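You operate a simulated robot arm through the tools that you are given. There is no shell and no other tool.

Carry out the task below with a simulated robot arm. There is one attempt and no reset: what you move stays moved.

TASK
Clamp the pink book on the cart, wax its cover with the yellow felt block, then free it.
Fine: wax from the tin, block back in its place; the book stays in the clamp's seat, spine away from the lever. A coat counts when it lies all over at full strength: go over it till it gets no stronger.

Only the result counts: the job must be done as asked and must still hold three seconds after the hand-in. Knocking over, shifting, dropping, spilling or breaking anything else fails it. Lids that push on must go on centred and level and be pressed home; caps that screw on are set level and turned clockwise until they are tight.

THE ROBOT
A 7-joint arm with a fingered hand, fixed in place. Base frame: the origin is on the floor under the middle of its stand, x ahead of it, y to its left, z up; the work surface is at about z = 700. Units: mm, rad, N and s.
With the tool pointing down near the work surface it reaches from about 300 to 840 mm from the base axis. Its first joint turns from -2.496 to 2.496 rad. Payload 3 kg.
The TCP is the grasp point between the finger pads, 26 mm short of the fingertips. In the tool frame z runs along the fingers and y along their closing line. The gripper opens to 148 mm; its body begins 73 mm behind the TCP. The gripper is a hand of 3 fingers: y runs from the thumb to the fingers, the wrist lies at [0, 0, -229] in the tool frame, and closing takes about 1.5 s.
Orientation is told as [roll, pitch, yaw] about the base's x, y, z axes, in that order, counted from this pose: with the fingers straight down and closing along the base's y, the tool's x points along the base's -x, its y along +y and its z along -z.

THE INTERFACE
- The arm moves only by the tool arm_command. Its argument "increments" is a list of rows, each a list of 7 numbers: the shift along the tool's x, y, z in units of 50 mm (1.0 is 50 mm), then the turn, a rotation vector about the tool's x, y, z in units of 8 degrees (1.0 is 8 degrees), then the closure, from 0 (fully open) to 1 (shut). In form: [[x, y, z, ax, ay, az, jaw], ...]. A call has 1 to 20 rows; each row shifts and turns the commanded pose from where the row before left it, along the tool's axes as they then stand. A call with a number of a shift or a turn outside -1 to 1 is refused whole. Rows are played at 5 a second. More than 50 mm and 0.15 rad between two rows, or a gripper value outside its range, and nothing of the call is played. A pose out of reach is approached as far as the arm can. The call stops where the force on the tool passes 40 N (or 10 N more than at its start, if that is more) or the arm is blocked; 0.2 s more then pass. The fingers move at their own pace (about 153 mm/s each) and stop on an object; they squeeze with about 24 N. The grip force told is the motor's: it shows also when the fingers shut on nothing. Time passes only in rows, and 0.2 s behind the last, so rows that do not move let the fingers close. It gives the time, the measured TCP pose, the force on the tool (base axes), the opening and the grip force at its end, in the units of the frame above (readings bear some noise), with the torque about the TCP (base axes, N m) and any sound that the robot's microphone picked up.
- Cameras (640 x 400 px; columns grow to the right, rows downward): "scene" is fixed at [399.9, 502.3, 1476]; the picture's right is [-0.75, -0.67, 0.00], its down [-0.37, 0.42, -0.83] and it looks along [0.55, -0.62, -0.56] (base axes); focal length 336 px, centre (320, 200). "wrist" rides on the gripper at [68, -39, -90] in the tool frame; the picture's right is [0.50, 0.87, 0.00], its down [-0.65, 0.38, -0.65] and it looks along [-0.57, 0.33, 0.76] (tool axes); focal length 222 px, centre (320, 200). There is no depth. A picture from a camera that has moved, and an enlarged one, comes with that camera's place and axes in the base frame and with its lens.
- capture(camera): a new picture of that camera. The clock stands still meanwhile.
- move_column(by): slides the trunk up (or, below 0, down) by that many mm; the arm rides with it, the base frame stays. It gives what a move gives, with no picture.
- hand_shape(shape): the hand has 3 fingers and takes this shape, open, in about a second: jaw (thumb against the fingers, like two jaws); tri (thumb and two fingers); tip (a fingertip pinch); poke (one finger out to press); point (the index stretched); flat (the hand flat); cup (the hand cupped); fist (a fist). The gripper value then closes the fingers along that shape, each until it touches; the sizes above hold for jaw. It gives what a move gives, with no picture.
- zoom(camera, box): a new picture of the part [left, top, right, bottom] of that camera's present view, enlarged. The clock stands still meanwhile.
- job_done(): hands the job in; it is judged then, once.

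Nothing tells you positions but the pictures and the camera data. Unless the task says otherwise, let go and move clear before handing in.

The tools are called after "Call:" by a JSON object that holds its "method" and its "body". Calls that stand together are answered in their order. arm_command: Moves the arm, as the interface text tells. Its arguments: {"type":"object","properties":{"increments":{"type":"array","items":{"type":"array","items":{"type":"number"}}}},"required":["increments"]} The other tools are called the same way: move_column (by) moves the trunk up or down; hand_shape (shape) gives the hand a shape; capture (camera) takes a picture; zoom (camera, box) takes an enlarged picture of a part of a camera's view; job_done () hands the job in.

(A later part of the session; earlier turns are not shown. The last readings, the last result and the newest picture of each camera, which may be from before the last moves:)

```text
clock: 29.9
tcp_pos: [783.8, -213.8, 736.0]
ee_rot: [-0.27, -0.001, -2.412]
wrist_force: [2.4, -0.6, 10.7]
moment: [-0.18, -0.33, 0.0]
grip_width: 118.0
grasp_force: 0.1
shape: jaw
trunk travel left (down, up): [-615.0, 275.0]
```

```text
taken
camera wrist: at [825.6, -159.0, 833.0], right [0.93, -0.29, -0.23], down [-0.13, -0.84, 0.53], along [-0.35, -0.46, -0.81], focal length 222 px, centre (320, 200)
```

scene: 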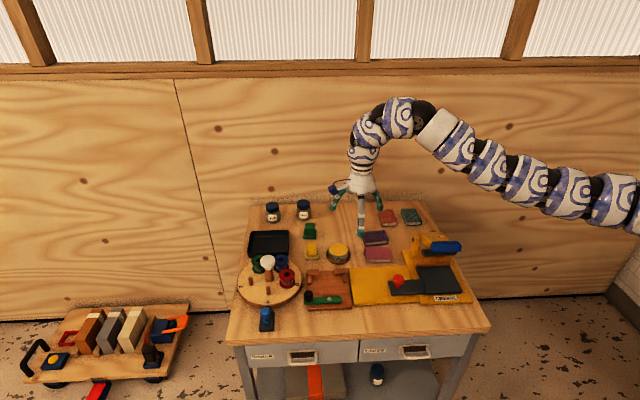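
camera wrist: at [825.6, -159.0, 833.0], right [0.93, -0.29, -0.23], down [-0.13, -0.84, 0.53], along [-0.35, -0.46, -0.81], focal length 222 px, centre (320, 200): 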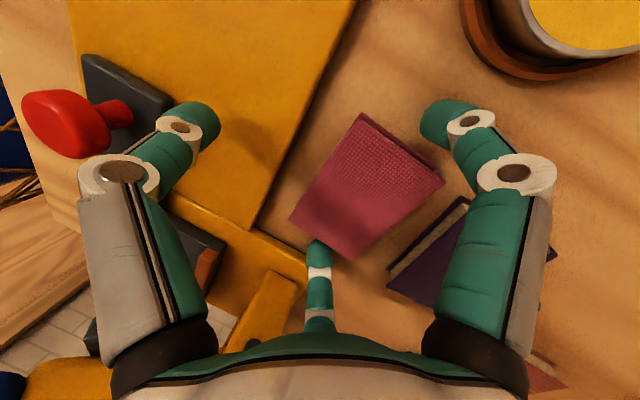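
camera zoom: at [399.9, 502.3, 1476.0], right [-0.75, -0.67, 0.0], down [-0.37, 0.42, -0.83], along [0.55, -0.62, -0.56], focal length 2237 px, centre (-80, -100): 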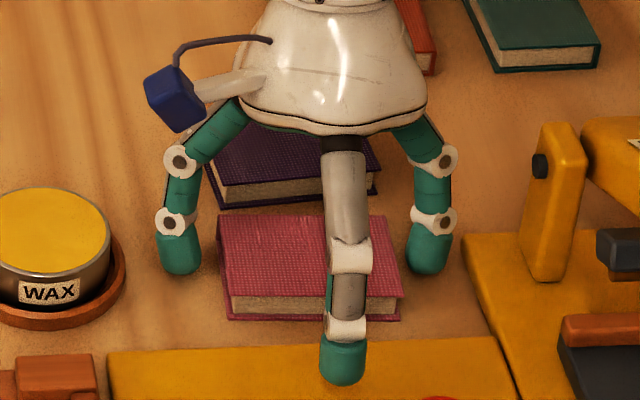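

The force reading shows the fingertips just touched the table, and the fingers are centred on the book. I'll lift 3 mm and close on the book's ends.

Call:
{"method": "arm_command", "body": {"increments": [[0, -0.016, -0.058, 0, 0, 0, 0.2], [0, 0, 0, 0, 0, 0, 0.3], [0, 0, 0, 0, 0, 0, 0.4], [0, 0, 0, 0, 0, 0, 0.4], [0, 0, 0, 0, 0, 0, 0.4]]}}

Call:
{"method": "zoom", "body": {"camera": "scene", "box": [340, 215, 420, 275]}}

Call:
{"method": "capture", "body": {"camera": "wrist"}}

```text
clock: 31.1
tcp_pos: [783.6, -214.6, 738.0]
ee_rot: [-0.27, -0.003, -2.411]
wrist_force: [0.2, 0.1, -0.8]
moment: [0.0, -0.01, -0.01]
grip_width: 92.0
grasp_force: 0.1
shape: jaw
trunk travel left (down, up): [-615.0, 275.0]
```

```text
6.67 times, centred on (380, 245) of scene
camera zoom: at [399.9, 502.3, 1476.0], right [-0.75, -0.67, 0.0], down [-0.37, 0.42, -0.83], along [0.55, -0.62, -0.56], focal length 2237 px, centre (-80, -100)
```

zoom: 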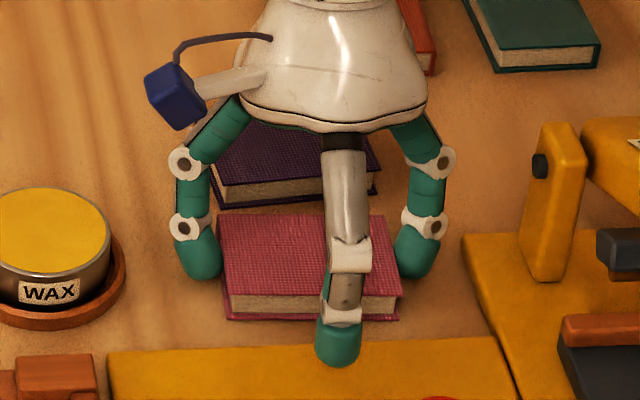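

```text
taken
camera wrist: at [825.6, -159.2, 834.4], right [0.93, -0.29, -0.23], down [-0.13, -0.84, 0.53], along [-0.35, -0.46, -0.81], focal length 222 px, centre (320, 200)
```

wrist: 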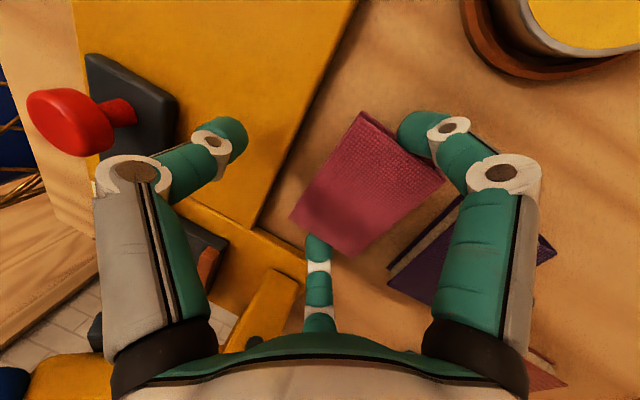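

The fingers look like they've just met the book's ends. I'll squeeze a little more and watch the grip force.

Call:
{"method": "arm_command", "body": {"increments": [[0, 0, 0, 0, 0, 0, 0.5], [0, 0, 0, 0, 0, 0, 0.5], [0, 0, 0, 0, 0, 0, 0.5], [0, 0, 0, 0, 0, 0, 0.5]]}}

Call:
{"method": "zoom", "body": {"camera": "scene", "box": [340, 215, 420, 275]}}

Call:
{"method": "zoom", "body": {"camera": "wrist", "box": [200, 60, 540, 280]}}

```text
clock: 32.1
tcp_pos: [784.2, -214.1, 737.9]
ee_rot: [-0.27, -0.004, -2.41]
wrist_force: [-0.3, -0.4, 0.3]
moment: [0.01, 0.0, 0.01]
grip_width: 83.3
grasp_force: 0.0
shape: jaw
trunk travel left (down, up): [-615.0, 275.0]
```

```text
6.67 times, centred on (380, 245) of scene
camera zoom: at [399.9, 502.3, 1476.0], right [-0.75, -0.67, 0.0], down [-0.37, 0.42, -0.83], along [0.55, -0.62, -0.56], focal length 2237 px, centre (-80, -100)
```

zoom: 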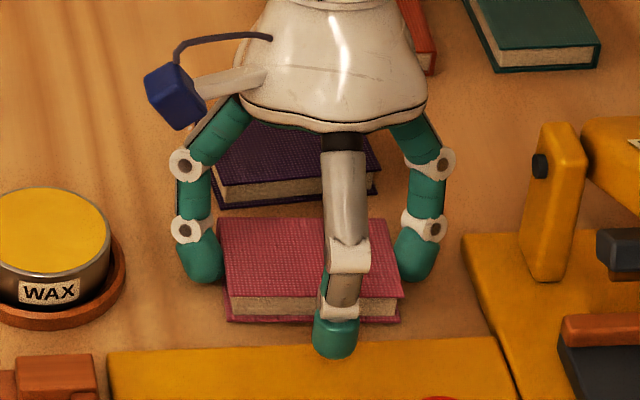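

```text
1.82 times, centred on (370, 170) of wrist
camera zoom: at [825.7, -159.2, 834.5], right [0.93, -0.29, -0.23], down [-0.13, -0.84, 0.53], along [-0.35, -0.46, -0.81], focal length 404 px, centre (229, 254)
```

zoom: 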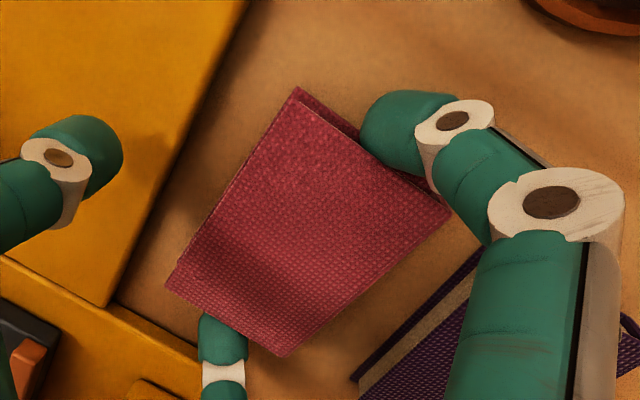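

The book nudged about 2 mm, which shows the fingers are bearing on it. I'll close a bit further and wait for the grip to build.

Call:
{"method": "arm_command", "body": {"increments": [[0, 0, 0, 0, 0, 0, 0.55], [0, 0, 0, 0, 0, 0, 0.55], [0, 0, 0, 0, 0, 0, 0.55], [0, 0, 0, 0, 0, 0, 0.55], [0, 0, 0, 0, 0, 0, 0.55]]}}

Call:
{"method": "zoom", "body": {"camera": "scene", "box": [340, 215, 420, 275]}}

```text
clock: 33.3
tcp_pos: [784.3, -214.7, 736.2]
ee_rot: [-0.272, -0.004, -2.41]
wrist_force: [0.2, -0.1, -0.7]
moment: [-0.01, 0.0, -0.02]
grip_width: 78.6
grasp_force: 0.1
shape: jaw
trunk travel left (down, up): [-615.0, 275.0]
```

```text
6.67 times, centred on (380, 245) of scene
camera zoom: at [399.9, 502.3, 1476.0], right [-0.75, -0.67, 0.0], down [-0.37, 0.42, -0.83], along [0.55, -0.62, -0.56], focal length 2237 px, centre (-80, -100)
```

zoom: 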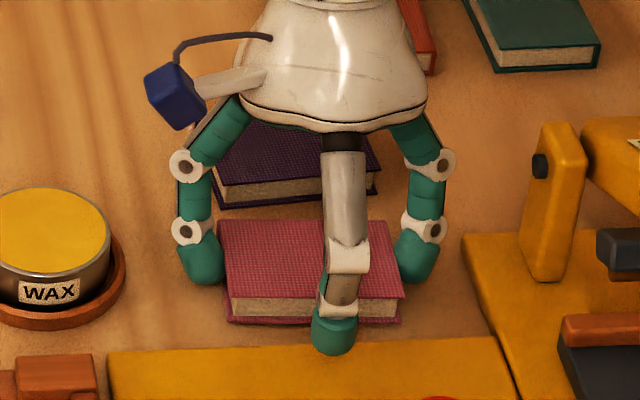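

The reported width mixes a free thumb with fingers blocked at about 92 mm, so the pinch is real. I'll try a small 8 mm lift and look.

Call:
{"method": "arm_command", "body": {"increments": [[0, -0.02, -0.077, 0, 0, 0, 0.6], [0, -0.02, -0.077, 0, 0, 0, 0.6], [0, 0, 0, 0, 0, 0, 0.6]]}}

Call:
{"method": "zoom", "body": {"camera": "scene", "box": [340, 215, 420, 275]}}

Call:
{"method": "zoom", "body": {"camera": "wrist", "box": [200, 60, 540, 280]}}

```text
clock: 34.1
tcp_pos: [784.4, -214.9, 744.3]
ee_rot: [-0.269, -0.005, -2.411]
wrist_force: [0.4, 0.4, -0.6]
moment: [0.02, 0.01, -0.02]
grip_width: 74.7
grasp_force: 0.1
shape: jaw
trunk travel left (down, up): [-615.0, 275.0]
```

```text
6.67 times, centred on (380, 245) of scene
camera zoom: at [399.9, 502.3, 1476.0], right [-0.75, -0.67, 0.0], down [-0.37, 0.42, -0.83], along [0.55, -0.62, -0.56], focal length 2237 px, centre (-80, -100)
```

zoom: 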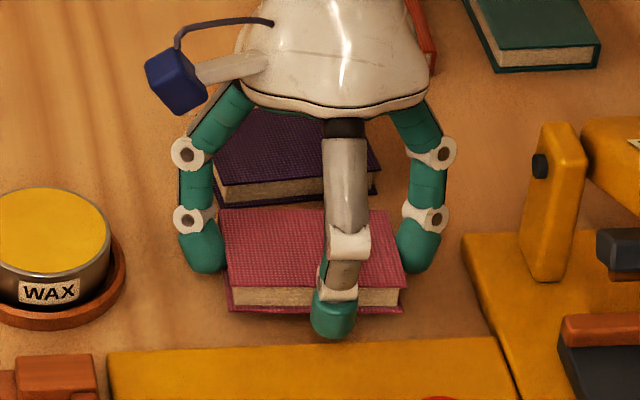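

```text
1.82 times, centred on (370, 170) of wrist
camera zoom: at [826.3, -159.9, 842.0], right [0.93, -0.29, -0.23], down [-0.13, -0.84, 0.53], along [-0.35, -0.46, -0.81], focal length 404 px, centre (229, 254)
```

zoom: 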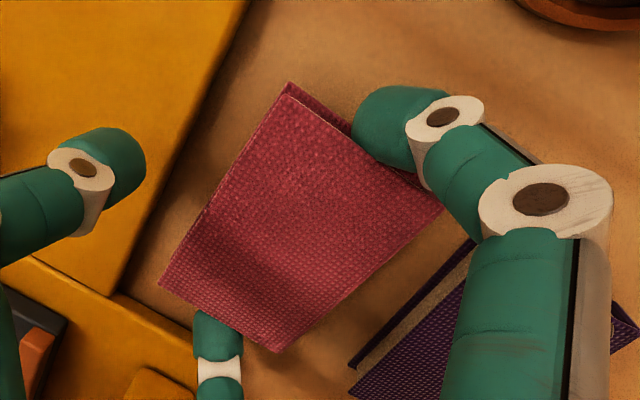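

The book lifted level between the two fingers. I'll raise it 60 mm and check that it stays level.

Call:
{"method": "arm_command", "body": {"increments": [[0, -0.08, -0.29, 0, 0, 0, 0.6], [0, -0.08, -0.29, 0, 0, 0, 0.6], [0, -0.08, -0.29, 0, 0, 0, 0.6], [0, -0.08, -0.29, 0, 0, 0, 0.6], [0, 0, 0, 0, 0, 0, 0.6]]}}

Call:
{"method": "zoom", "body": {"camera": "scene", "box": [320, 185, 440, 275]}}

Call:
{"method": "capture", "body": {"camera": "wrist"}}

```text
clock: 35.3
tcp_pos: [783.3, -214.9, 805.3]
ee_rot: [-0.27, -0.002, -2.41]
wrist_force: [0.0, -0.4, -1.1]
moment: [0.02, 0.02, 0.02]
grip_width: 75.0
grasp_force: 0.0
shape: jaw
trunk travel left (down, up): [-615.0, 275.0]
```

```text
4.44 times, centred on (380, 230) of scene
camera zoom: at [399.9, 502.3, 1476.0], right [-0.75, -0.67, 0.0], down [-0.37, 0.42, -0.83], along [0.55, -0.62, -0.56], focal length 1491 px, centre (53, 67)
```

zoom: 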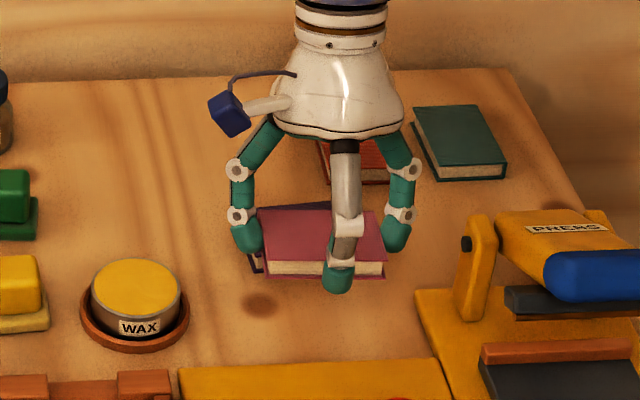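

```text
taken
camera wrist: at [826.4, -159.3, 902.5], right [0.93, -0.29, -0.23], down [-0.13, -0.84, 0.53], along [-0.35, -0.47, -0.81], focal length 222 px, centre (320, 200)
```

wrist: 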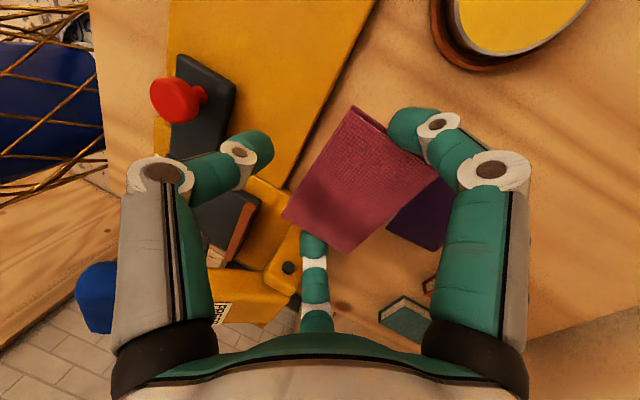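

The pinch holds firmly. To clear the clamp's side stops at placement, the fingers need to grip nearer the page edge. I'll set the book back down where it was and re-grip about 12 mm further forward.

Call:
{"method": "arm_command", "body": {"increments": [[0, 0.08, 0.29, 0, 0, 0, 0.6], [0, 0.08, 0.29, 0, 0, 0, 0.6], [0, 0.08, 0.29, 0, 0, 0, 0.6], [0, 0.08, 0.29, 0, 0, 0, 0.6], [0, 0.02, 0.072, 0, 0, 0, 0.6], [0, 0.013, 0.048, 0, 0, 0, 0.6], [0, 0, 0, 0, 0, 0, 0.6]]}}

```text
clock: 36.9
tcp_pos: [783.9, -214.0, 737.4]
ee_rot: [-0.27, -0.003, -2.41]
wrist_force: [-0.4, -0.2, -0.2]
moment: [0.0, 0.01, 0.02]
grip_width: 74.9
grasp_force: 0.1
shape: jaw
trunk travel left (down, up): [-615.0, 275.0]
```

Call:
{"method": "arm_command", "body": {"increments": [[0, 0.004, 0.015, 0, 0, 0, 0.6], [0, 0, 0, 0, 0, 0, 0.4], [0, 0, 0, 0, 0, 0, 0.3], [0, 0, 0, 0, 0, 0, 0.2], [0, 0, 0, 0, 0, 0, 0.2]]}}

Call:
{"method": "zoom", "body": {"camera": "scene", "box": [340, 215, 420, 275]}}

Call:
{"method": "capture", "body": {"camera": "wrist"}}

```text
clock: 38.1
tcp_pos: [783.9, -215.5, 738.6]
ee_rot: [-0.271, -0.004, -2.412]
wrist_force: [0.0, -0.1, 0.1]
moment: [0.01, 0.01, 0.02]
grip_width: 118.1
grasp_force: 0.0
shape: jaw
trunk travel left (down, up): [-615.0, 275.0]
```

```text
6.67 times, centred on (380, 245) of scene
camera zoom: at [399.9, 502.3, 1476.0], right [-0.75, -0.67, 0.0], down [-0.37, 0.42, -0.83], along [0.55, -0.62, -0.56], focal length 2237 px, centre (-80, -100)
```

zoom: 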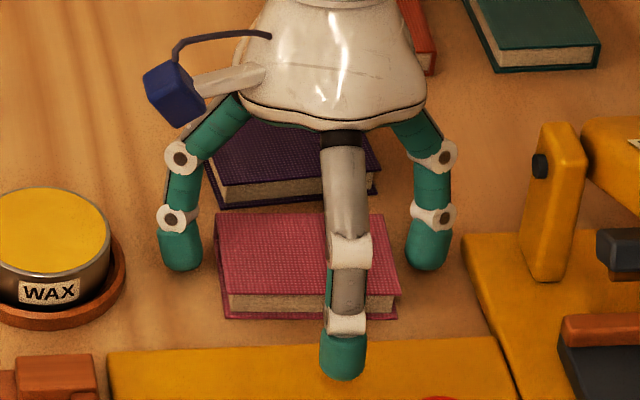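

```text
taken
camera wrist: at [826.4, -159.6, 835.0], right [0.93, -0.29, -0.23], down [-0.13, -0.84, 0.53], along [-0.35, -0.46, -0.81], focal length 222 px, centre (320, 200)
```

wrist: 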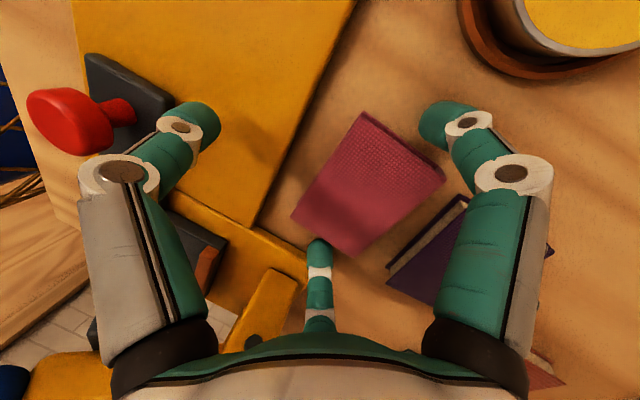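

The book sits back in its original spot. I'll shift the hand 15 mm toward the front and pinch again.

Call:
{"method": "arm_command", "body": {"increments": [[0, -0.145, 0.04, 0, 0, 0, 0.2], [0, -0.14, 0.055, 0, 0, 0, 0.2], [0, 0, 0, 0, 0, 0, 0.3], [0, 0, 0, 0, 0, 0, 0.4], [0, 0, 0, 0, 0, 0, 0.5], [0, 0, 0, 0, 0, 0, 0.55], [0, 0, 0, 0, 0, 0, 0.6], [0, 0, 0, 0, 0, 0, 0.6]]}}

Call:
{"method": "zoom", "body": {"camera": "scene", "box": [340, 215, 420, 275]}}

Call:
{"method": "capture", "body": {"camera": "wrist"}}

```text
clock: 39.9
tcp_pos: [774.3, -202.6, 735.8]
ee_rot: [-0.271, -0.003, -2.41]
wrist_force: [-0.4, -0.5, -0.5]
moment: [-0.02, 0.0, 0.03]
grip_width: 74.6
grasp_force: 0.0
shape: jaw
trunk travel left (down, up): [-615.0, 275.0]
```

```text
6.67 times, centred on (380, 245) of scene
camera zoom: at [399.9, 502.3, 1476.0], right [-0.75, -0.67, 0.0], down [-0.37, 0.42, -0.83], along [0.55, -0.62, -0.56], focal length 2237 px, centre (-80, -100)
```

zoom: 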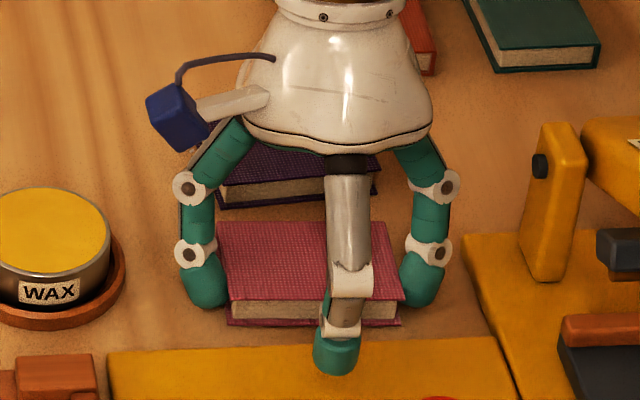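

```text
taken
camera wrist: at [816.4, -148.3, 833.8], right [0.93, -0.29, -0.23], down [-0.13, -0.84, 0.53], along [-0.35, -0.46, -0.81], focal length 222 px, centre (320, 200)
```

wrist: 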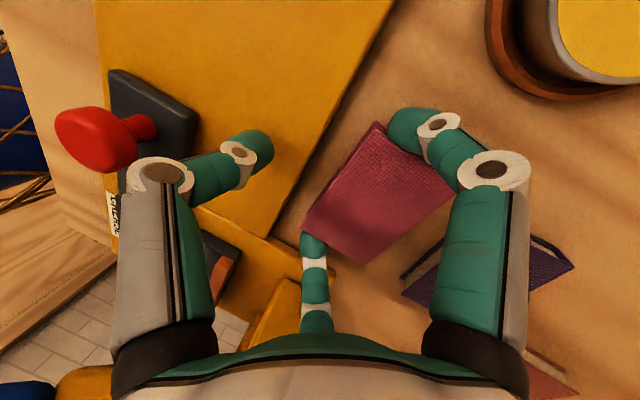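

Pinched again nearer the page edge. I'll lift and check that it stays level.

Call:
{"method": "arm_command", "body": {"increments": [[0, -0.04, -0.154, 0, 0, 0, 0.6], [0, -0.08, -0.29, 0, 0, 0, 0.6], [0, -0.08, -0.29, 0, 0, 0, 0.6], [0, -0.08, -0.29, 0, 0, 0, 0.6], [0, 0, 0, 0, 0, 0, 0.6]]}}

Call:
{"method": "zoom", "body": {"camera": "scene", "box": [320, 185, 440, 275]}}

Call:
{"method": "capture", "body": {"camera": "wrist"}}

```text
clock: 41.1
tcp_pos: [775.8, -204.1, 790.7]
ee_rot: [-0.27, -0.003, -2.411]
wrist_force: [-0.7, 0.4, -1.3]
moment: [-0.02, -0.01, 0.0]
grip_width: 74.9
grasp_force: 0.0
shape: jaw
trunk travel left (down, up): [-615.0, 275.0]
```

```text
4.44 times, centred on (380, 230) of scene
camera zoom: at [399.9, 502.3, 1476.0], right [-0.75, -0.67, 0.0], down [-0.37, 0.42, -0.83], along [0.55, -0.62, -0.56], focal length 1491 px, centre (53, 67)
```

zoom: 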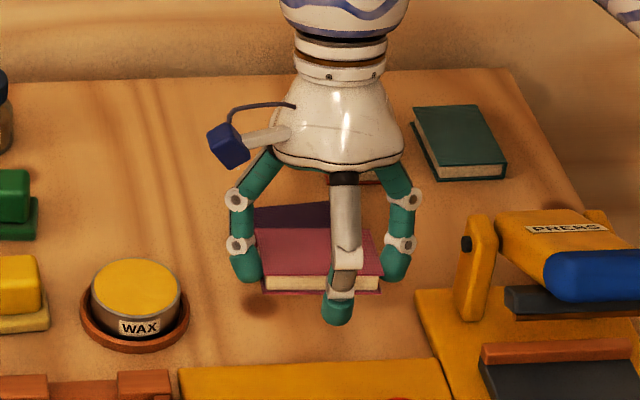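

```text
taken
camera wrist: at [817.6, -147.9, 887.7], right [0.93, -0.29, -0.23], down [-0.13, -0.84, 0.53], along [-0.35, -0.46, -0.81], focal length 222 px, centre (320, 200)
```

wrist: 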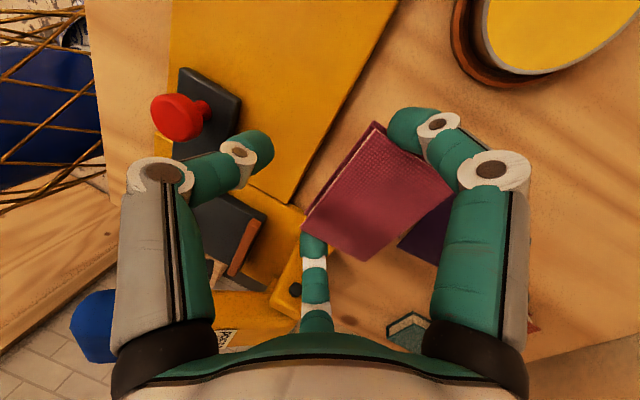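

I want to check whether the spine side has drooped, so I'll zoom in on the book.

Call:
{"method": "zoom", "body": {"camera": "scene", "box": [355, 220, 405, 255]}}

Call:
{"method": "zoom", "body": {"camera": "wrist", "box": [280, 90, 480, 290]}}

```text
11.43 times, centred on (380, 238) of scene
camera zoom: at [399.9, 502.3, 1476.0], right [-0.75, -0.67, 0.0], down [-0.37, 0.42, -0.83], along [0.55, -0.62, -0.56], focal length 3835 px, centre (-366, -229)
```

zoom: 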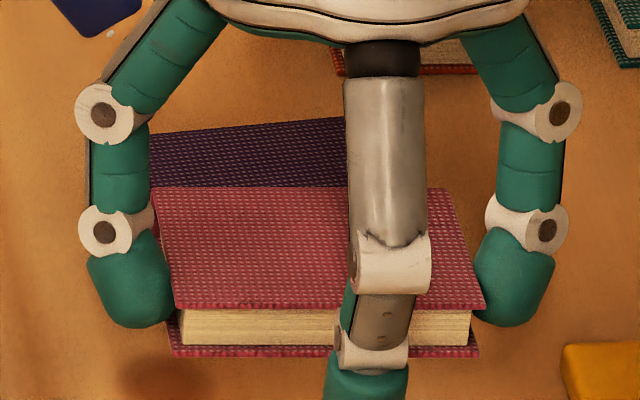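

```text
2.00 times, centred on (380, 190) of wrist
camera zoom: at [817.6, -147.9, 887.7], right [0.93, -0.29, -0.23], down [-0.13, -0.84, 0.53], along [-0.35, -0.46, -0.81], focal length 444 px, centre (200, 220)
```

zoom: 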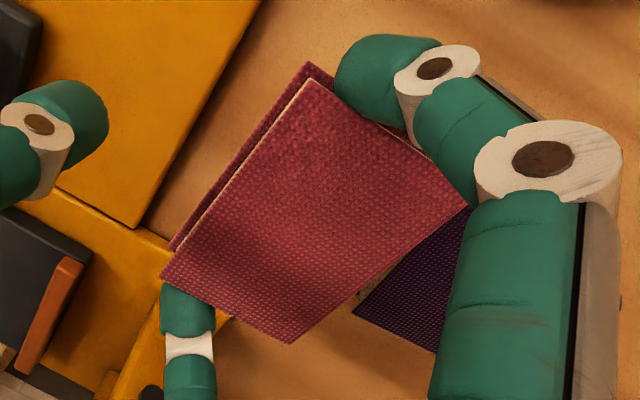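

The book hangs about 6° spine-low, which suits setting the spine down first. I'll carry it across to above the clamp seat.

Call:
{"method": "arm_command", "body": {"increments": [[0.2, -0.16, 0.03, 0, 0, 0, 0.6], [0.334, -0.262, 0.0536, 0, 0, 0, 0.6], [0.334, -0.262, 0.0536, 0, 0, 0, 0.6], [0.334, -0.262, 0.0536, 0, 0, 0, 0.6], [0.334, -0.262, 0.0536, 0, 0, 0, 0.6], [0.334, -0.262, 0.0536, 0, 0, 0, 0.6], [0.334, -0.262, 0.0536, 0, 0, 0, 0.6], [0.334, -0.262, 0.0536, 0, 0, 0, 0.6], [0.334, -0.262, 0.0536, 0, 0, 0, 0.6], [0.334, -0.262, 0.0536, 0, 0, 0, 0.6], [0.134, -0.1, 0.02, 0, 0, 0, 0.6], [0, 0, 0, 0, 0, 0, 0.6]]}}

Call:
{"method": "zoom", "body": {"camera": "scene", "box": [280, 220, 380, 310]}}

Call:
{"method": "capture", "body": {"camera": "wrist"}}

```text
clock: 43.7
tcp_pos: [811.5, 6.5, 798.5]
ee_rot: [-0.27, -0.004, -2.411]
wrist_force: [0.3, 0.2, -0.9]
moment: [0.06, 0.01, 0.02]
grip_width: 75.1
grasp_force: 0.0
shape: jaw
trunk travel left (down, up): [-615.0, 275.0]
```

```text
4.44 times, centred on (330, 265) of scene
camera zoom: at [399.9, 502.3, 1476.0], right [-0.75, -0.67, 0.0], down [-0.37, 0.42, -0.83], along [0.55, -0.62, -0.56], focal length 1491 px, centre (276, -89)
```

zoom: 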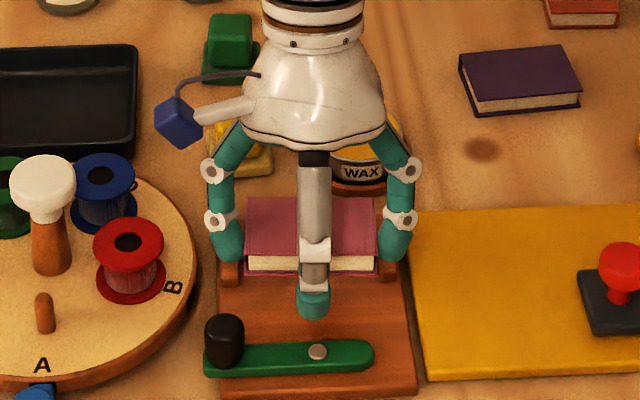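

```text
taken
camera wrist: at [853.1, 61.9, 895.3], right [0.93, -0.29, -0.23], down [-0.13, -0.84, 0.53], along [-0.35, -0.46, -0.81], focal length 222 px, centre (320, 200)
```

wrist: 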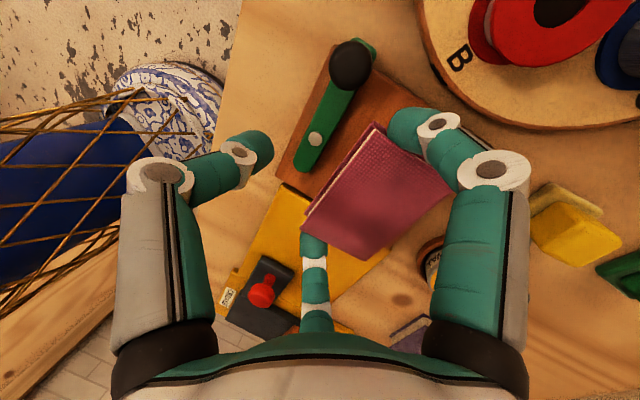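

The book is centred over the seat between the side stops and in front of the back stops. I'll descend in stages while watching the force.

Call:
{"method": "arm_command", "body": {"increments": [[0, 0.06, 0.217, 0, 0, 0, 0.6], [0, 0.06, 0.217, 0, 0, 0, 0.6], [0, 0.06, 0.217, 0, 0, 0, 0.6], [0, 0.03, 0.1085, 0, 0, 0, 0.6], [0, 0, 0, 0, 0, 0, 0.6]]}}

Call:
{"method": "zoom", "body": {"camera": "scene", "box": [290, 245, 370, 310]}}

Call:
{"method": "zoom", "body": {"camera": "wrist", "box": [260, 0, 480, 290]}}

```text
clock: 44.9
tcp_pos: [809.8, 7.0, 758.9]
ee_rot: [-0.271, -0.005, -2.41]
wrist_force: [-1.1, 0.3, -0.8]
moment: [0.0, 0.01, 0.03]
grip_width: 74.7
grasp_force: 0.1
shape: jaw
trunk travel left (down, up): [-615.0, 275.0]
```

```text
6.15 times, centred on (330, 278) of scene
camera zoom: at [399.9, 502.3, 1476.0], right [-0.75, -0.67, 0.0], down [-0.37, 0.42, -0.83], along [0.55, -0.62, -0.56], focal length 2065 px, centre (258, -277)
```

zoom: 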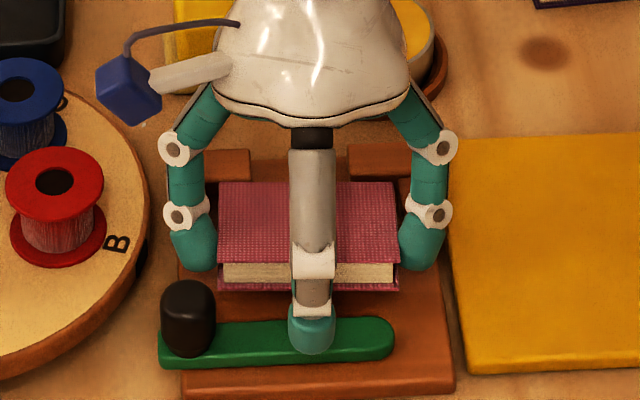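

```text
1.38 times, centred on (370, 145) of wrist
camera zoom: at [851.2, 63.0, 856.1], right [0.93, -0.29, -0.23], down [-0.13, -0.84, 0.53], along [-0.35, -0.47, -0.81], focal length 306 px, centre (251, 276)
```

zoom: 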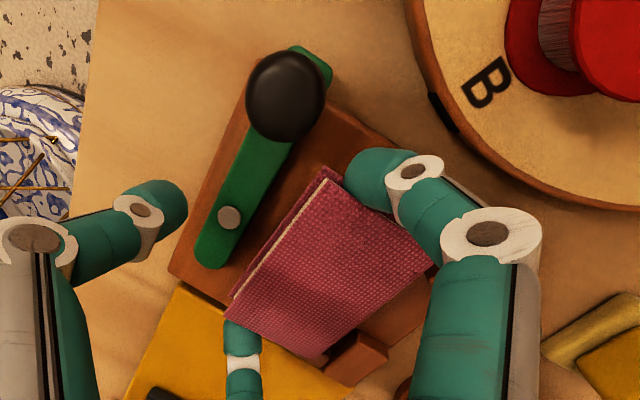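

Call:
{"method": "arm_command", "body": {"increments": [[0, 0.024, 0.087, 0, 0, 0, 0.6], [0, 0.024, 0.087, 0, 0, 0, 0.6], [0, 0, 0, 0, 0, 0, 0.6]]}}

Call:
{"method": "zoom", "body": {"camera": "scene", "box": [290, 245, 370, 310]}}

```text
clock: 45.7
tcp_pos: [809.3, 7.9, 749.0]
ee_rot: [-0.269, -0.005, -2.411]
wrist_force: [-0.1, 0.2, -0.5]
moment: [-0.03, 0.02, 0.0]
grip_width: 74.7
grasp_force: 0.1
shape: jaw
trunk travel left (down, up): [-615.0, 275.0]
```

```text
6.15 times, centred on (330, 278) of scene
camera zoom: at [399.9, 502.3, 1476.0], right [-0.75, -0.67, 0.0], down [-0.37, 0.42, -0.83], along [0.55, -0.62, -0.56], focal length 2065 px, centre (258, -277)
```

zoom: 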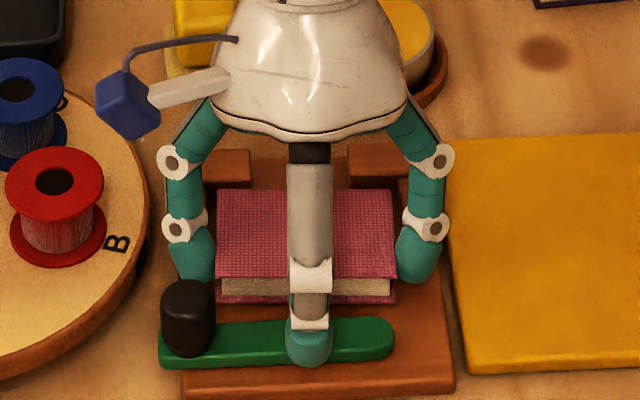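

Call:
{"method": "arm_command", "body": {"increments": [[0, 0.008, 0.029, 0, 0, 0, 0.6], [0, 0.008, 0.029, 0, 0, 0, 0.6], [0, 0, 0, 0, 0, 0, 0.6]]}}

```text
clock: 46.5
tcp_pos: [809.6, 7.3, 746.3]
ee_rot: [-0.27, -0.003, -2.41]
wrist_force: [0.3, -0.1, 1.1]
moment: [-0.02, -0.02, -0.01]
grip_width: 74.5
grasp_force: 0.1
shape: jaw
trunk travel left (down, up): [-615.0, 275.0]
```

Call:
{"method": "arm_command", "body": {"increments": [[0, 0.008, 0.029, 0, 0, 0, 0.6], [0, 0.008, 0.029, 0, 0, 0, 0.6], [0, 0, 0, 0, 0, 0, 0.6]]}}

Call:
{"method": "zoom", "body": {"camera": "scene", "box": [290, 245, 370, 310]}}

Call:
{"method": "zoom", "body": {"camera": "wrist", "box": [260, 40, 480, 290]}}

```text
clock: 47.3
tcp_pos: [808.9, 6.8, 745.5]
ee_rot: [-0.269, -0.002, -2.41]
wrist_force: [3.6, -3.2, 18.0]
moment: [-0.24, -0.41, -0.01]
grip_width: 73.8
grasp_force: 0.0
shape: jaw
trunk travel left (down, up): [-615.0, 275.0]
```

```text
6.15 times, centred on (330, 278) of scene
camera zoom: at [399.9, 502.3, 1476.0], right [-0.75, -0.67, 0.0], down [-0.37, 0.42, -0.83], along [0.55, -0.62, -0.56], focal length 2065 px, centre (258, -277)
```

zoom: 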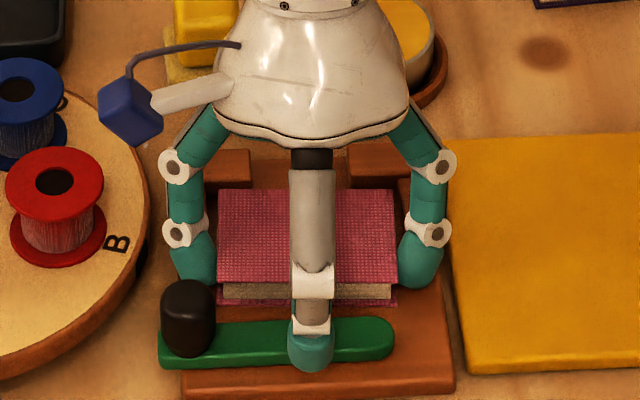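

```text
1.60 times, centred on (370, 165) of wrist
camera zoom: at [851.8, 61.9, 842.9], right [0.93, -0.29, -0.23], down [-0.13, -0.84, 0.53], along [-0.35, -0.46, -0.82], focal length 355 px, centre (240, 256)
```

zoom: 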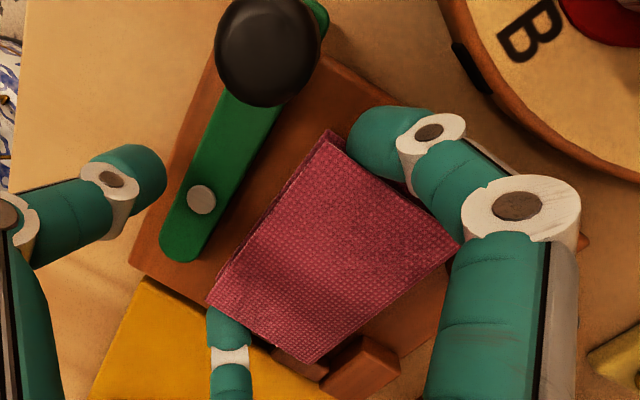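

Contact force shows the fingertips and the book are now down on the clamp board, and the book lies flat. I'll ease up slightly and release with a small opening.

Call:
{"method": "arm_command", "body": {"increments": [[0, -0.006, -0.03, 0, 0, 0, 0.6], [0, 0, 0, 0, 0, 0, 0.5], [0, 0, 0, 0, 0, 0, 0.4], [0, 0, 0, 0, 0, 0, 0.32], [0, 0, 0, 0, 0, 0, 0.32]]}}

Call:
{"method": "zoom", "body": {"camera": "scene", "box": [290, 245, 370, 310]}}

Call:
{"method": "zoom", "body": {"camera": "wrist", "box": [260, 40, 480, 290]}}

```text
clock: 48.5
tcp_pos: [809.1, 6.8, 745.7]
ee_rot: [-0.269, -0.004, -2.411]
wrist_force: [-1.0, 1.5, 9.2]
moment: [-0.06, -0.16, 0.02]
grip_width: 97.6
grasp_force: 0.0
shape: jaw
trunk travel left (down, up): [-615.0, 275.0]
```

```text
6.15 times, centred on (330, 278) of scene
camera zoom: at [399.9, 502.3, 1476.0], right [-0.75, -0.67, 0.0], down [-0.37, 0.42, -0.83], along [0.55, -0.62, -0.56], focal length 2065 px, centre (258, -277)
```

zoom: 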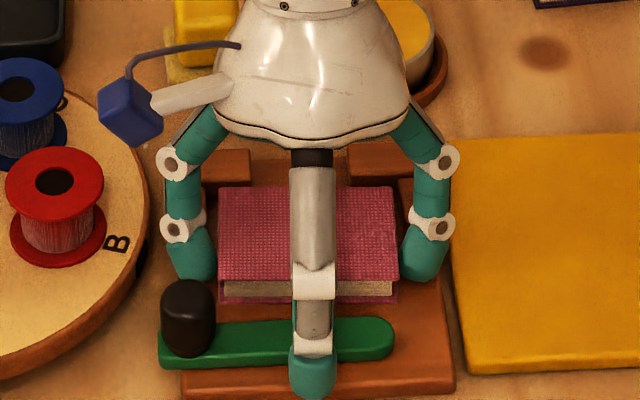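

```text
1.60 times, centred on (370, 165) of wrist
camera zoom: at [851.3, 62.5, 843.3], right [0.93, -0.29, -0.23], down [-0.13, -0.84, 0.53], along [-0.35, -0.46, -0.81], focal length 355 px, centre (240, 256)
```

zoom: 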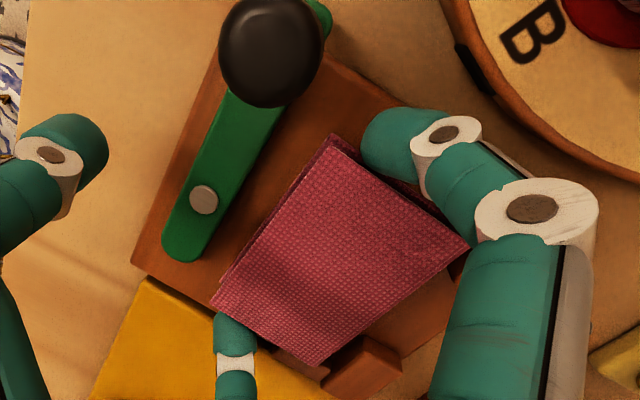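

The book is free of the fingers. I'll lift the hand straight up and look at how it sits.

Call:
{"method": "arm_command", "body": {"increments": [[0, -0.03, -0.096, 0, 0, 0, 0.32], [0, -0.08, -0.29, 0, 0, 0, 0.32], [0, -0.16, -0.578, 0, 0, 0, 0.32], [0, -0.16, -0.578, 0, 0, 0, 0.32], [0, 0, 0, 0, 0, 0, 0.32]]}}

Call:
{"method": "zoom", "body": {"camera": "scene", "box": [290, 245, 370, 310]}}

Call:
{"method": "capture", "body": {"camera": "wrist"}}

```text
clock: 49.7
tcp_pos: [810.5, 8.9, 825.6]
ee_rot: [-0.27, -0.004, -2.41]
wrist_force: [-0.7, -0.1, -0.8]
moment: [-0.03, 0.03, 0.01]
grip_width: 100.2
grasp_force: 0.1
shape: jaw
trunk travel left (down, up): [-615.0, 275.0]
```

```text
6.15 times, centred on (330, 278) of scene
camera zoom: at [399.9, 502.3, 1476.0], right [-0.75, -0.67, 0.0], down [-0.37, 0.42, -0.83], along [0.55, -0.62, -0.56], focal length 2065 px, centre (258, -277)
```

zoom: 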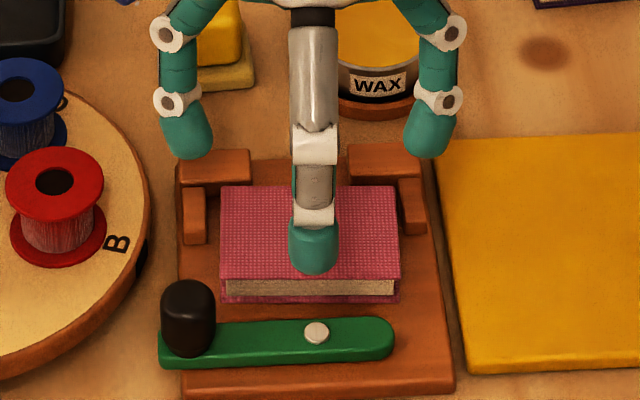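

```text
taken
camera wrist: at [851.4, 63.8, 923.4], right [0.93, -0.29, -0.23], down [-0.13, -0.84, 0.53], along [-0.35, -0.46, -0.81], focal length 222 px, centre (320, 200)
```

wrist: 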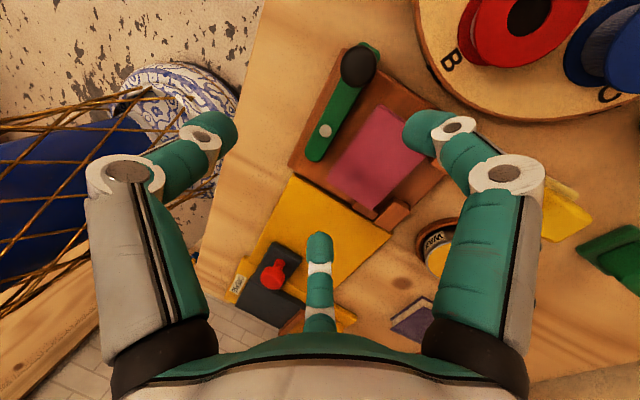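

The book lies flat in the seat, spine toward the back stops. Next I need to swing the green lever, so I'll look at the single-finger "poke" shape in the air.

Call:
{"method": "hand_shape", "body": {"shape": "poke"}}

Call:
{"method": "capture", "body": {"camera": "wrist"}}

Call:
{"method": "zoom", "body": {"camera": "scene", "box": [270, 170, 390, 310]}}

```text
clock: 50.6
tcp_pos: [808.6, 8.5, 826.2]
ee_rot: [-0.271, -0.002, -2.412]
wrist_force: [-0.2, 0.2, 0.7]
moment: [-0.02, 0.02, 0.02]
grip_width: 0.0
grasp_force: 0.1
shape: poke
trunk travel left (down, up): [-615.0, 275.0]
```

```text
taken
camera wrist: at [851.4, 63.8, 923.2], right [0.93, -0.29, -0.23], down [-0.13, -0.84, 0.53], along [-0.35, -0.46, -0.81], focal length 222 px, centre (320, 200)
```

wrist: 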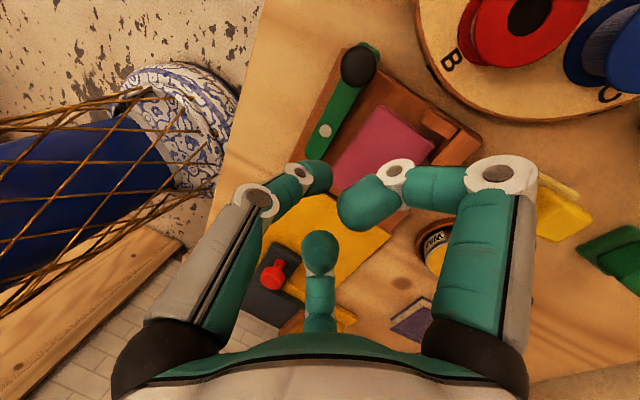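

```text
2.86 times, centred on (330, 240) of scene
camera zoom: at [399.9, 502.3, 1476.0], right [-0.75, -0.67, 0.0], down [-0.37, 0.42, -0.83], along [0.55, -0.62, -0.56], focal length 959 px, centre (291, 86)
```

zoom: 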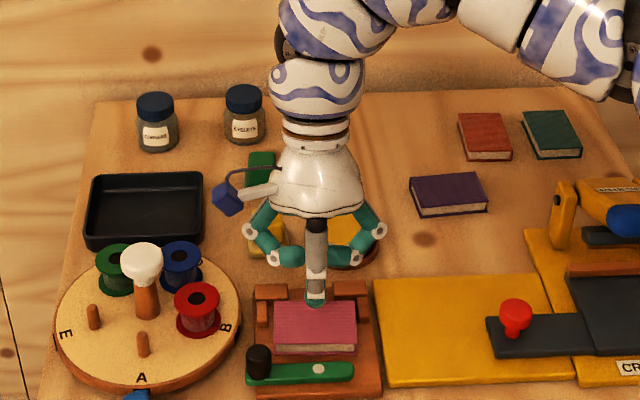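

Poke would swing the curled fingers near the spools, so I'll use a loose three-finger cage around the black knob instead. The thumb will be on the book side, with the hand turned to yaw +42° and upright. First I'll switch back to jaw, level the hand and rotate it up high.

Call:
{"method": "hand_shape", "body": {"shape": "jaw"}}

Call:
{"method": "arm_command", "body": {"increments": [[0, 0, -0.3, -0.965, 0, 0, 0.3], [0, 0, -0.3, -0.965, 0, 0, 0.3], [0, 0, 0, 0, 0, -1, 0.3], [0, 0, 0, 0, 0, -1, 0.3], [0, 0, 0, 0, 0, -1, 0.3], [0, 0, 0, 0, 0, -1, 0.3], [0, 0, 0, 0, 0, -1, 0.3], [0, 0, 0, 0, 0, -1, 0.3], [0, 0, 0, 0, 0, -1, 0.3], [0, 0, 0, 0, 0, -1, 0.3], [0, 0, 0, 0, 0, -1, 0.3], [0, 0, 0, 0, 0, -1, 0.3], [0, 0, 0, 0, 0, -1, 0.3], [0, 0, 0, 0, 0, -1, 0.3]]}}

```text
clock: 51.5
tcp_pos: [809.2, 8.6, 824.8]
ee_rot: [-0.27, -0.004, -2.411]
wrist_force: [-0.7, 0.2, -0.3]
moment: [0.0, -0.04, -0.03]
grip_width: 147.9
grasp_force: 0.1
shape: jaw
trunk travel left (down, up): [-615.0, 275.0]
```

```text
clock: 54.5
tcp_pos: [813.7, 3.3, 855.3]
ee_rot: [-0.003, 0.001, -0.734]
wrist_force: [0.3, -0.3, -0.5]
moment: [0.0, 0.0, -0.01]
grip_width: 104.4
grasp_force: 0.2
shape: jaw
trunk travel left (down, up): [-615.0, 275.0]
```

Call:
{"method": "arm_command", "body": {"increments": [[0, 0, 0, 0, 0, -1, 0.3], [0, 0, 0, 0, 0, -1, 0.3], [0, 0, 0, 0, 0, -1, 0.3], [0, 0, 0, 0, 0, -1, 0.3], [0, 0, 0, 0, 0, -1, 0.3], [0, 0, 0, 0, 0, -1, 0.3], [0, 0, 0, 0, 0, -1, 0.3], [0, 0, 0, 0, 0, -1, 0.3], [0, 0, 0, 0, 0, -1, 0.3], [0, 0, 0, 0, 0, -1, 0.3], [0, 0, 0, 0, 0, -0.48, 0.3], [0, 0, 0, 0, 0, 0, 0.3]]}}

Call:
{"method": "capture", "body": {"camera": "wrist"}}

Call:
{"method": "capture", "body": {"camera": "scene"}}

```text
clock: 57.1
tcp_pos: [814.0, 2.9, 854.3]
ee_rot: [0.0, 0.003, 0.73]
wrist_force: [0.0, -0.1, 0.0]
moment: [-0.03, 0.0, -0.01]
grip_width: 103.7
grasp_force: 0.1
shape: jaw
trunk travel left (down, up): [-615.0, 275.0]
```

```text
taken
camera wrist: at [790.7, -71.2, 945.8], right [-0.95, 0.31, 0.0], down [0.24, 0.72, 0.65], along [0.2, 0.62, -0.76], focal length 222 px, centre (320, 200)
```

wrist: 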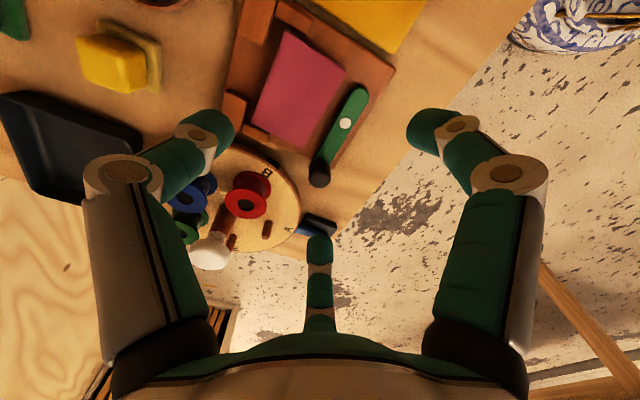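

```text
taken
```

scene: 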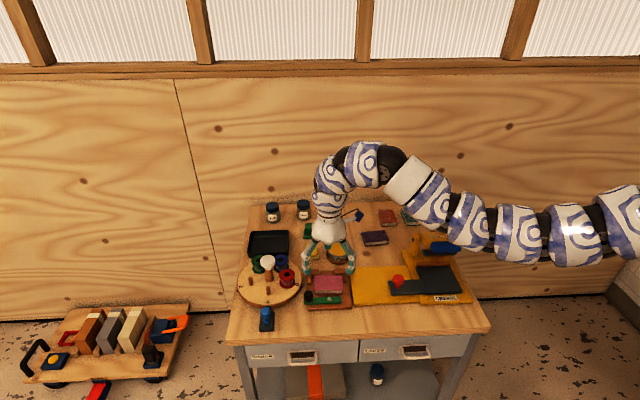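

Call:
{"method": "zoom", "body": {"camera": "wrist", "box": [210, 10, 410, 200]}}

```text
2.11 times, centred on (310, 105) of wrist
camera zoom: at [790.7, -71.2, 945.8], right [-0.95, 0.31, 0.0], down [0.24, 0.72, 0.65], along [0.2, 0.62, -0.76], focal length 468 px, centre (341, 400)
```

zoom: 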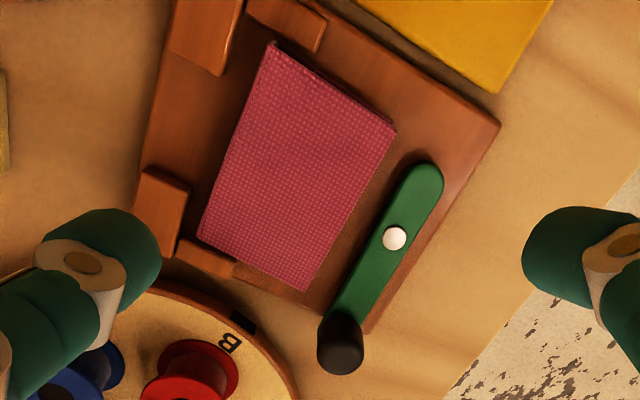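

The book is centred sideways but about 11 mm short of the back stops. I'll pinch its ends again with this hand orientation and slide it back, starting from a hover above it.

Call:
{"method": "arm_command", "body": {"increments": [[-0.01, -0.42, 0.3, 0, 0, 0, 0.26], [-0.01, -0.42, 0.5, 0, 0, 0, 0.26], [0, 0, 0.7, 0, 0, 0, 0.26], [0, 0, 0.5, 0, 0, 0, 0.26], [0, 0, 0, 0, 0, 0, 0.26]]}}

Call:
{"method": "zoom", "body": {"camera": "scene", "box": [290, 235, 370, 310]}}

Call:
{"method": "capture", "body": {"camera": "wrist"}}

```text
clock: 58.3
tcp_pos: [841.9, -26.8, 756.2]
ee_rot: [-0.001, 0.003, 0.727]
wrist_force: [0.1, -0.3, 0.5]
moment: [0.0, 0.0, 0.0]
grip_width: 109.3
grasp_force: 0.1
shape: jaw
trunk travel left (down, up): [-615.0, 275.0]
```

```text
5.33 times, centred on (330, 272) of scene
camera zoom: at [399.9, 502.3, 1476.0], right [-0.75, -0.67, 0.0], down [-0.37, 0.42, -0.83], along [0.55, -0.62, -0.56], focal length 1790 px, centre (267, -187)
```

zoom: 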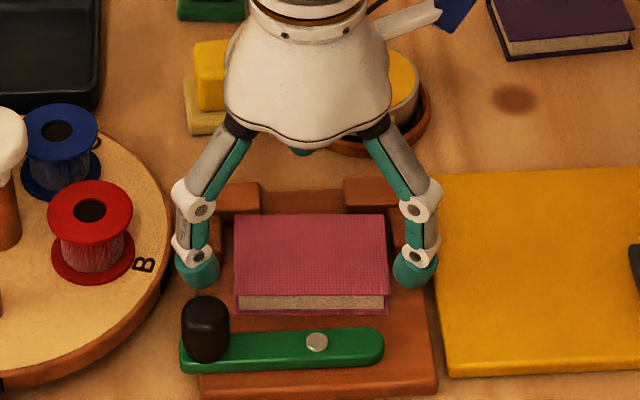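

```text
taken
camera wrist: at [818.6, -100.8, 846.1], right [-0.95, 0.31, 0.0], down [0.24, 0.72, 0.65], along [0.2, 0.62, -0.76], focal length 222 px, centre (320, 200)
```

wrist: 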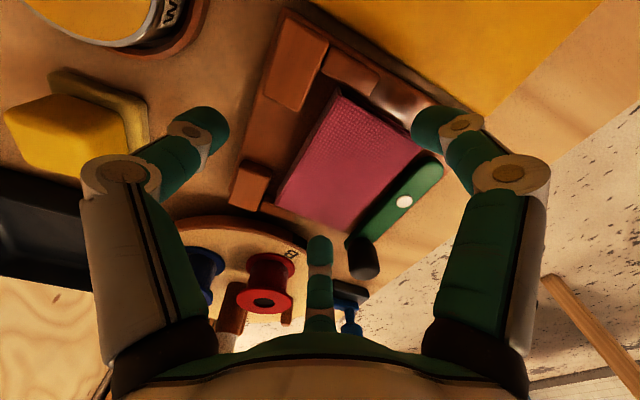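

The fingers straddle the book, and the hand needs about 3 mm toward picture-right. I'll correct that, lower to just above the board, and pinch.

Call:
{"method": "arm_command", "body": {"increments": [[0.06, 0, 0.15, 0, 0, 0, 0.26], [0, 0, 0.13, 0, 0, 0, 0.26], [0, 0, 0, 0, 0, 0, 0.26]]}}

Call:
{"method": "zoom", "body": {"camera": "scene", "box": [290, 235, 370, 310]}}

```text
clock: 59.1
tcp_pos: [840.6, -29.2, 740.3]
ee_rot: [0.001, 0.005, 0.731]
wrist_force: [-0.2, 0.9, -0.4]
moment: [0.04, 0.01, 0.0]
grip_width: 109.3
grasp_force: 0.1
shape: jaw
trunk travel left (down, up): [-615.0, 275.0]
```

```text
5.33 times, centred on (330, 272) of scene
camera zoom: at [399.9, 502.3, 1476.0], right [-0.75, -0.67, 0.0], down [-0.37, 0.42, -0.83], along [0.55, -0.62, -0.56], focal length 1790 px, centre (267, -187)
```

zoom: 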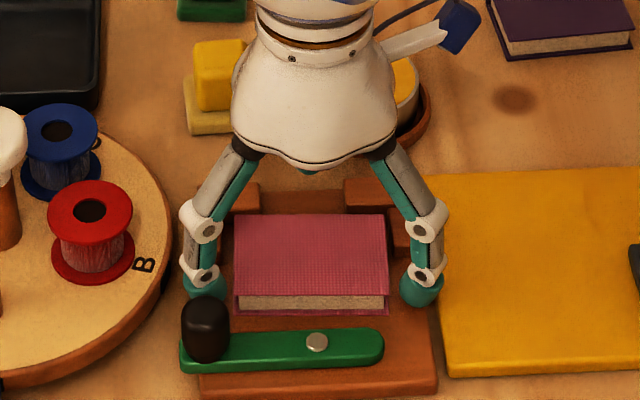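

Call:
{"method": "arm_command", "body": {"increments": [[0, 0, 0, 0, 0, 0, 0.35], [0, 0, 0, 0, 0, 0, 0.45], [0, 0, 0, 0, 0, 0, 0.52], [0, 0, 0, 0, 0, 0, 0.52]]}}

Call:
{"method": "zoom", "body": {"camera": "scene", "box": [290, 235, 370, 310]}}

```text
clock: 60.1
tcp_pos: [839.3, -29.5, 741.2]
ee_rot: [0.001, 0.006, 0.73]
wrist_force: [-0.5, -0.4, -0.1]
moment: [0.01, 0.01, -0.03]
grip_width: 81.4
grasp_force: 0.0
shape: jaw
trunk travel left (down, up): [-615.0, 275.0]
```

```text
5.33 times, centred on (330, 272) of scene
camera zoom: at [399.9, 502.3, 1476.0], right [-0.75, -0.67, 0.0], down [-0.37, 0.42, -0.83], along [0.55, -0.62, -0.56], focal length 1790 px, centre (267, -187)
```

zoom: 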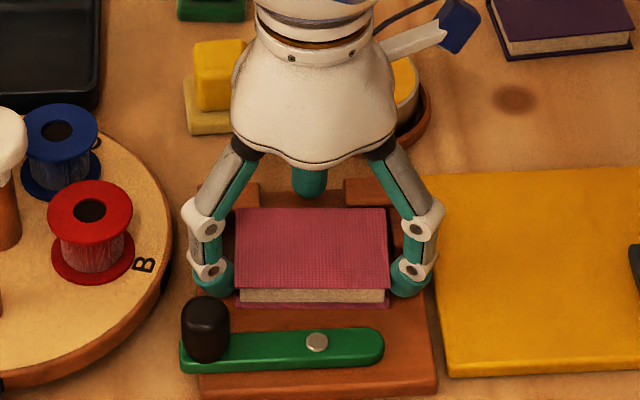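

Closing dragged the book back about 4.5 mm. I'll slide it a few millimetres further toward the stops.

Call:
{"method": "arm_command", "body": {"increments": [[0, -0.05, 0, 0, 0, 0, 0.52], [0, -0.05, 0, 0, 0, 0, 0.52], [0, 0, 0, 0, 0, 0, 0.52]]}}

Call:
{"method": "zoom", "body": {"camera": "scene", "box": [290, 235, 370, 310]}}

Call:
{"method": "capture", "body": {"camera": "wrist"}}

```text
clock: 60.9
tcp_pos: [842.5, -32.6, 741.1]
ee_rot: [-0.001, 0.004, 0.73]
wrist_force: [-1.6, 1.2, 0.1]
moment: [0.02, 0.03, 0.08]
grip_width: 81.9
grasp_force: 0.1
shape: jaw
trunk travel left (down, up): [-615.0, 275.0]
```

```text
5.33 times, centred on (330, 272) of scene
camera zoom: at [399.9, 502.3, 1476.0], right [-0.75, -0.67, 0.0], down [-0.37, 0.42, -0.83], along [0.55, -0.62, -0.56], focal length 1790 px, centre (267, -187)
```

zoom: 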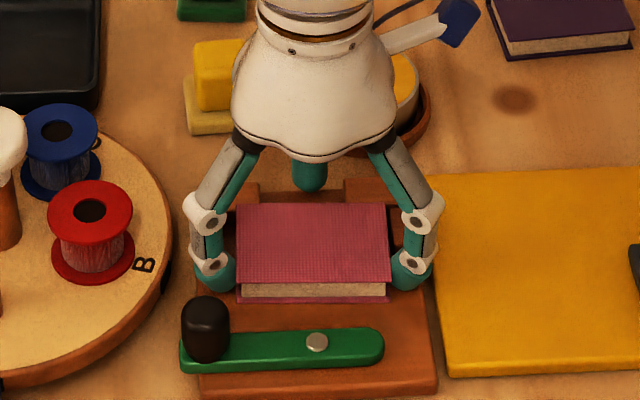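

```text
taken
camera wrist: at [819.2, -106.9, 831.5], right [-0.95, 0.31, 0.0], down [0.24, 0.72, 0.65], along [0.2, 0.62, -0.76], focal length 222 px, centre (320, 200)
```

wrist: 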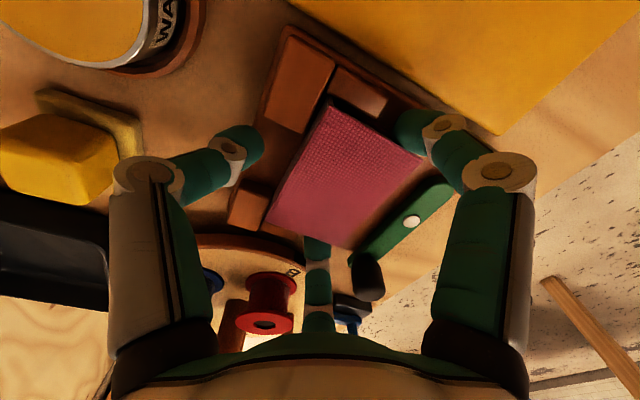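

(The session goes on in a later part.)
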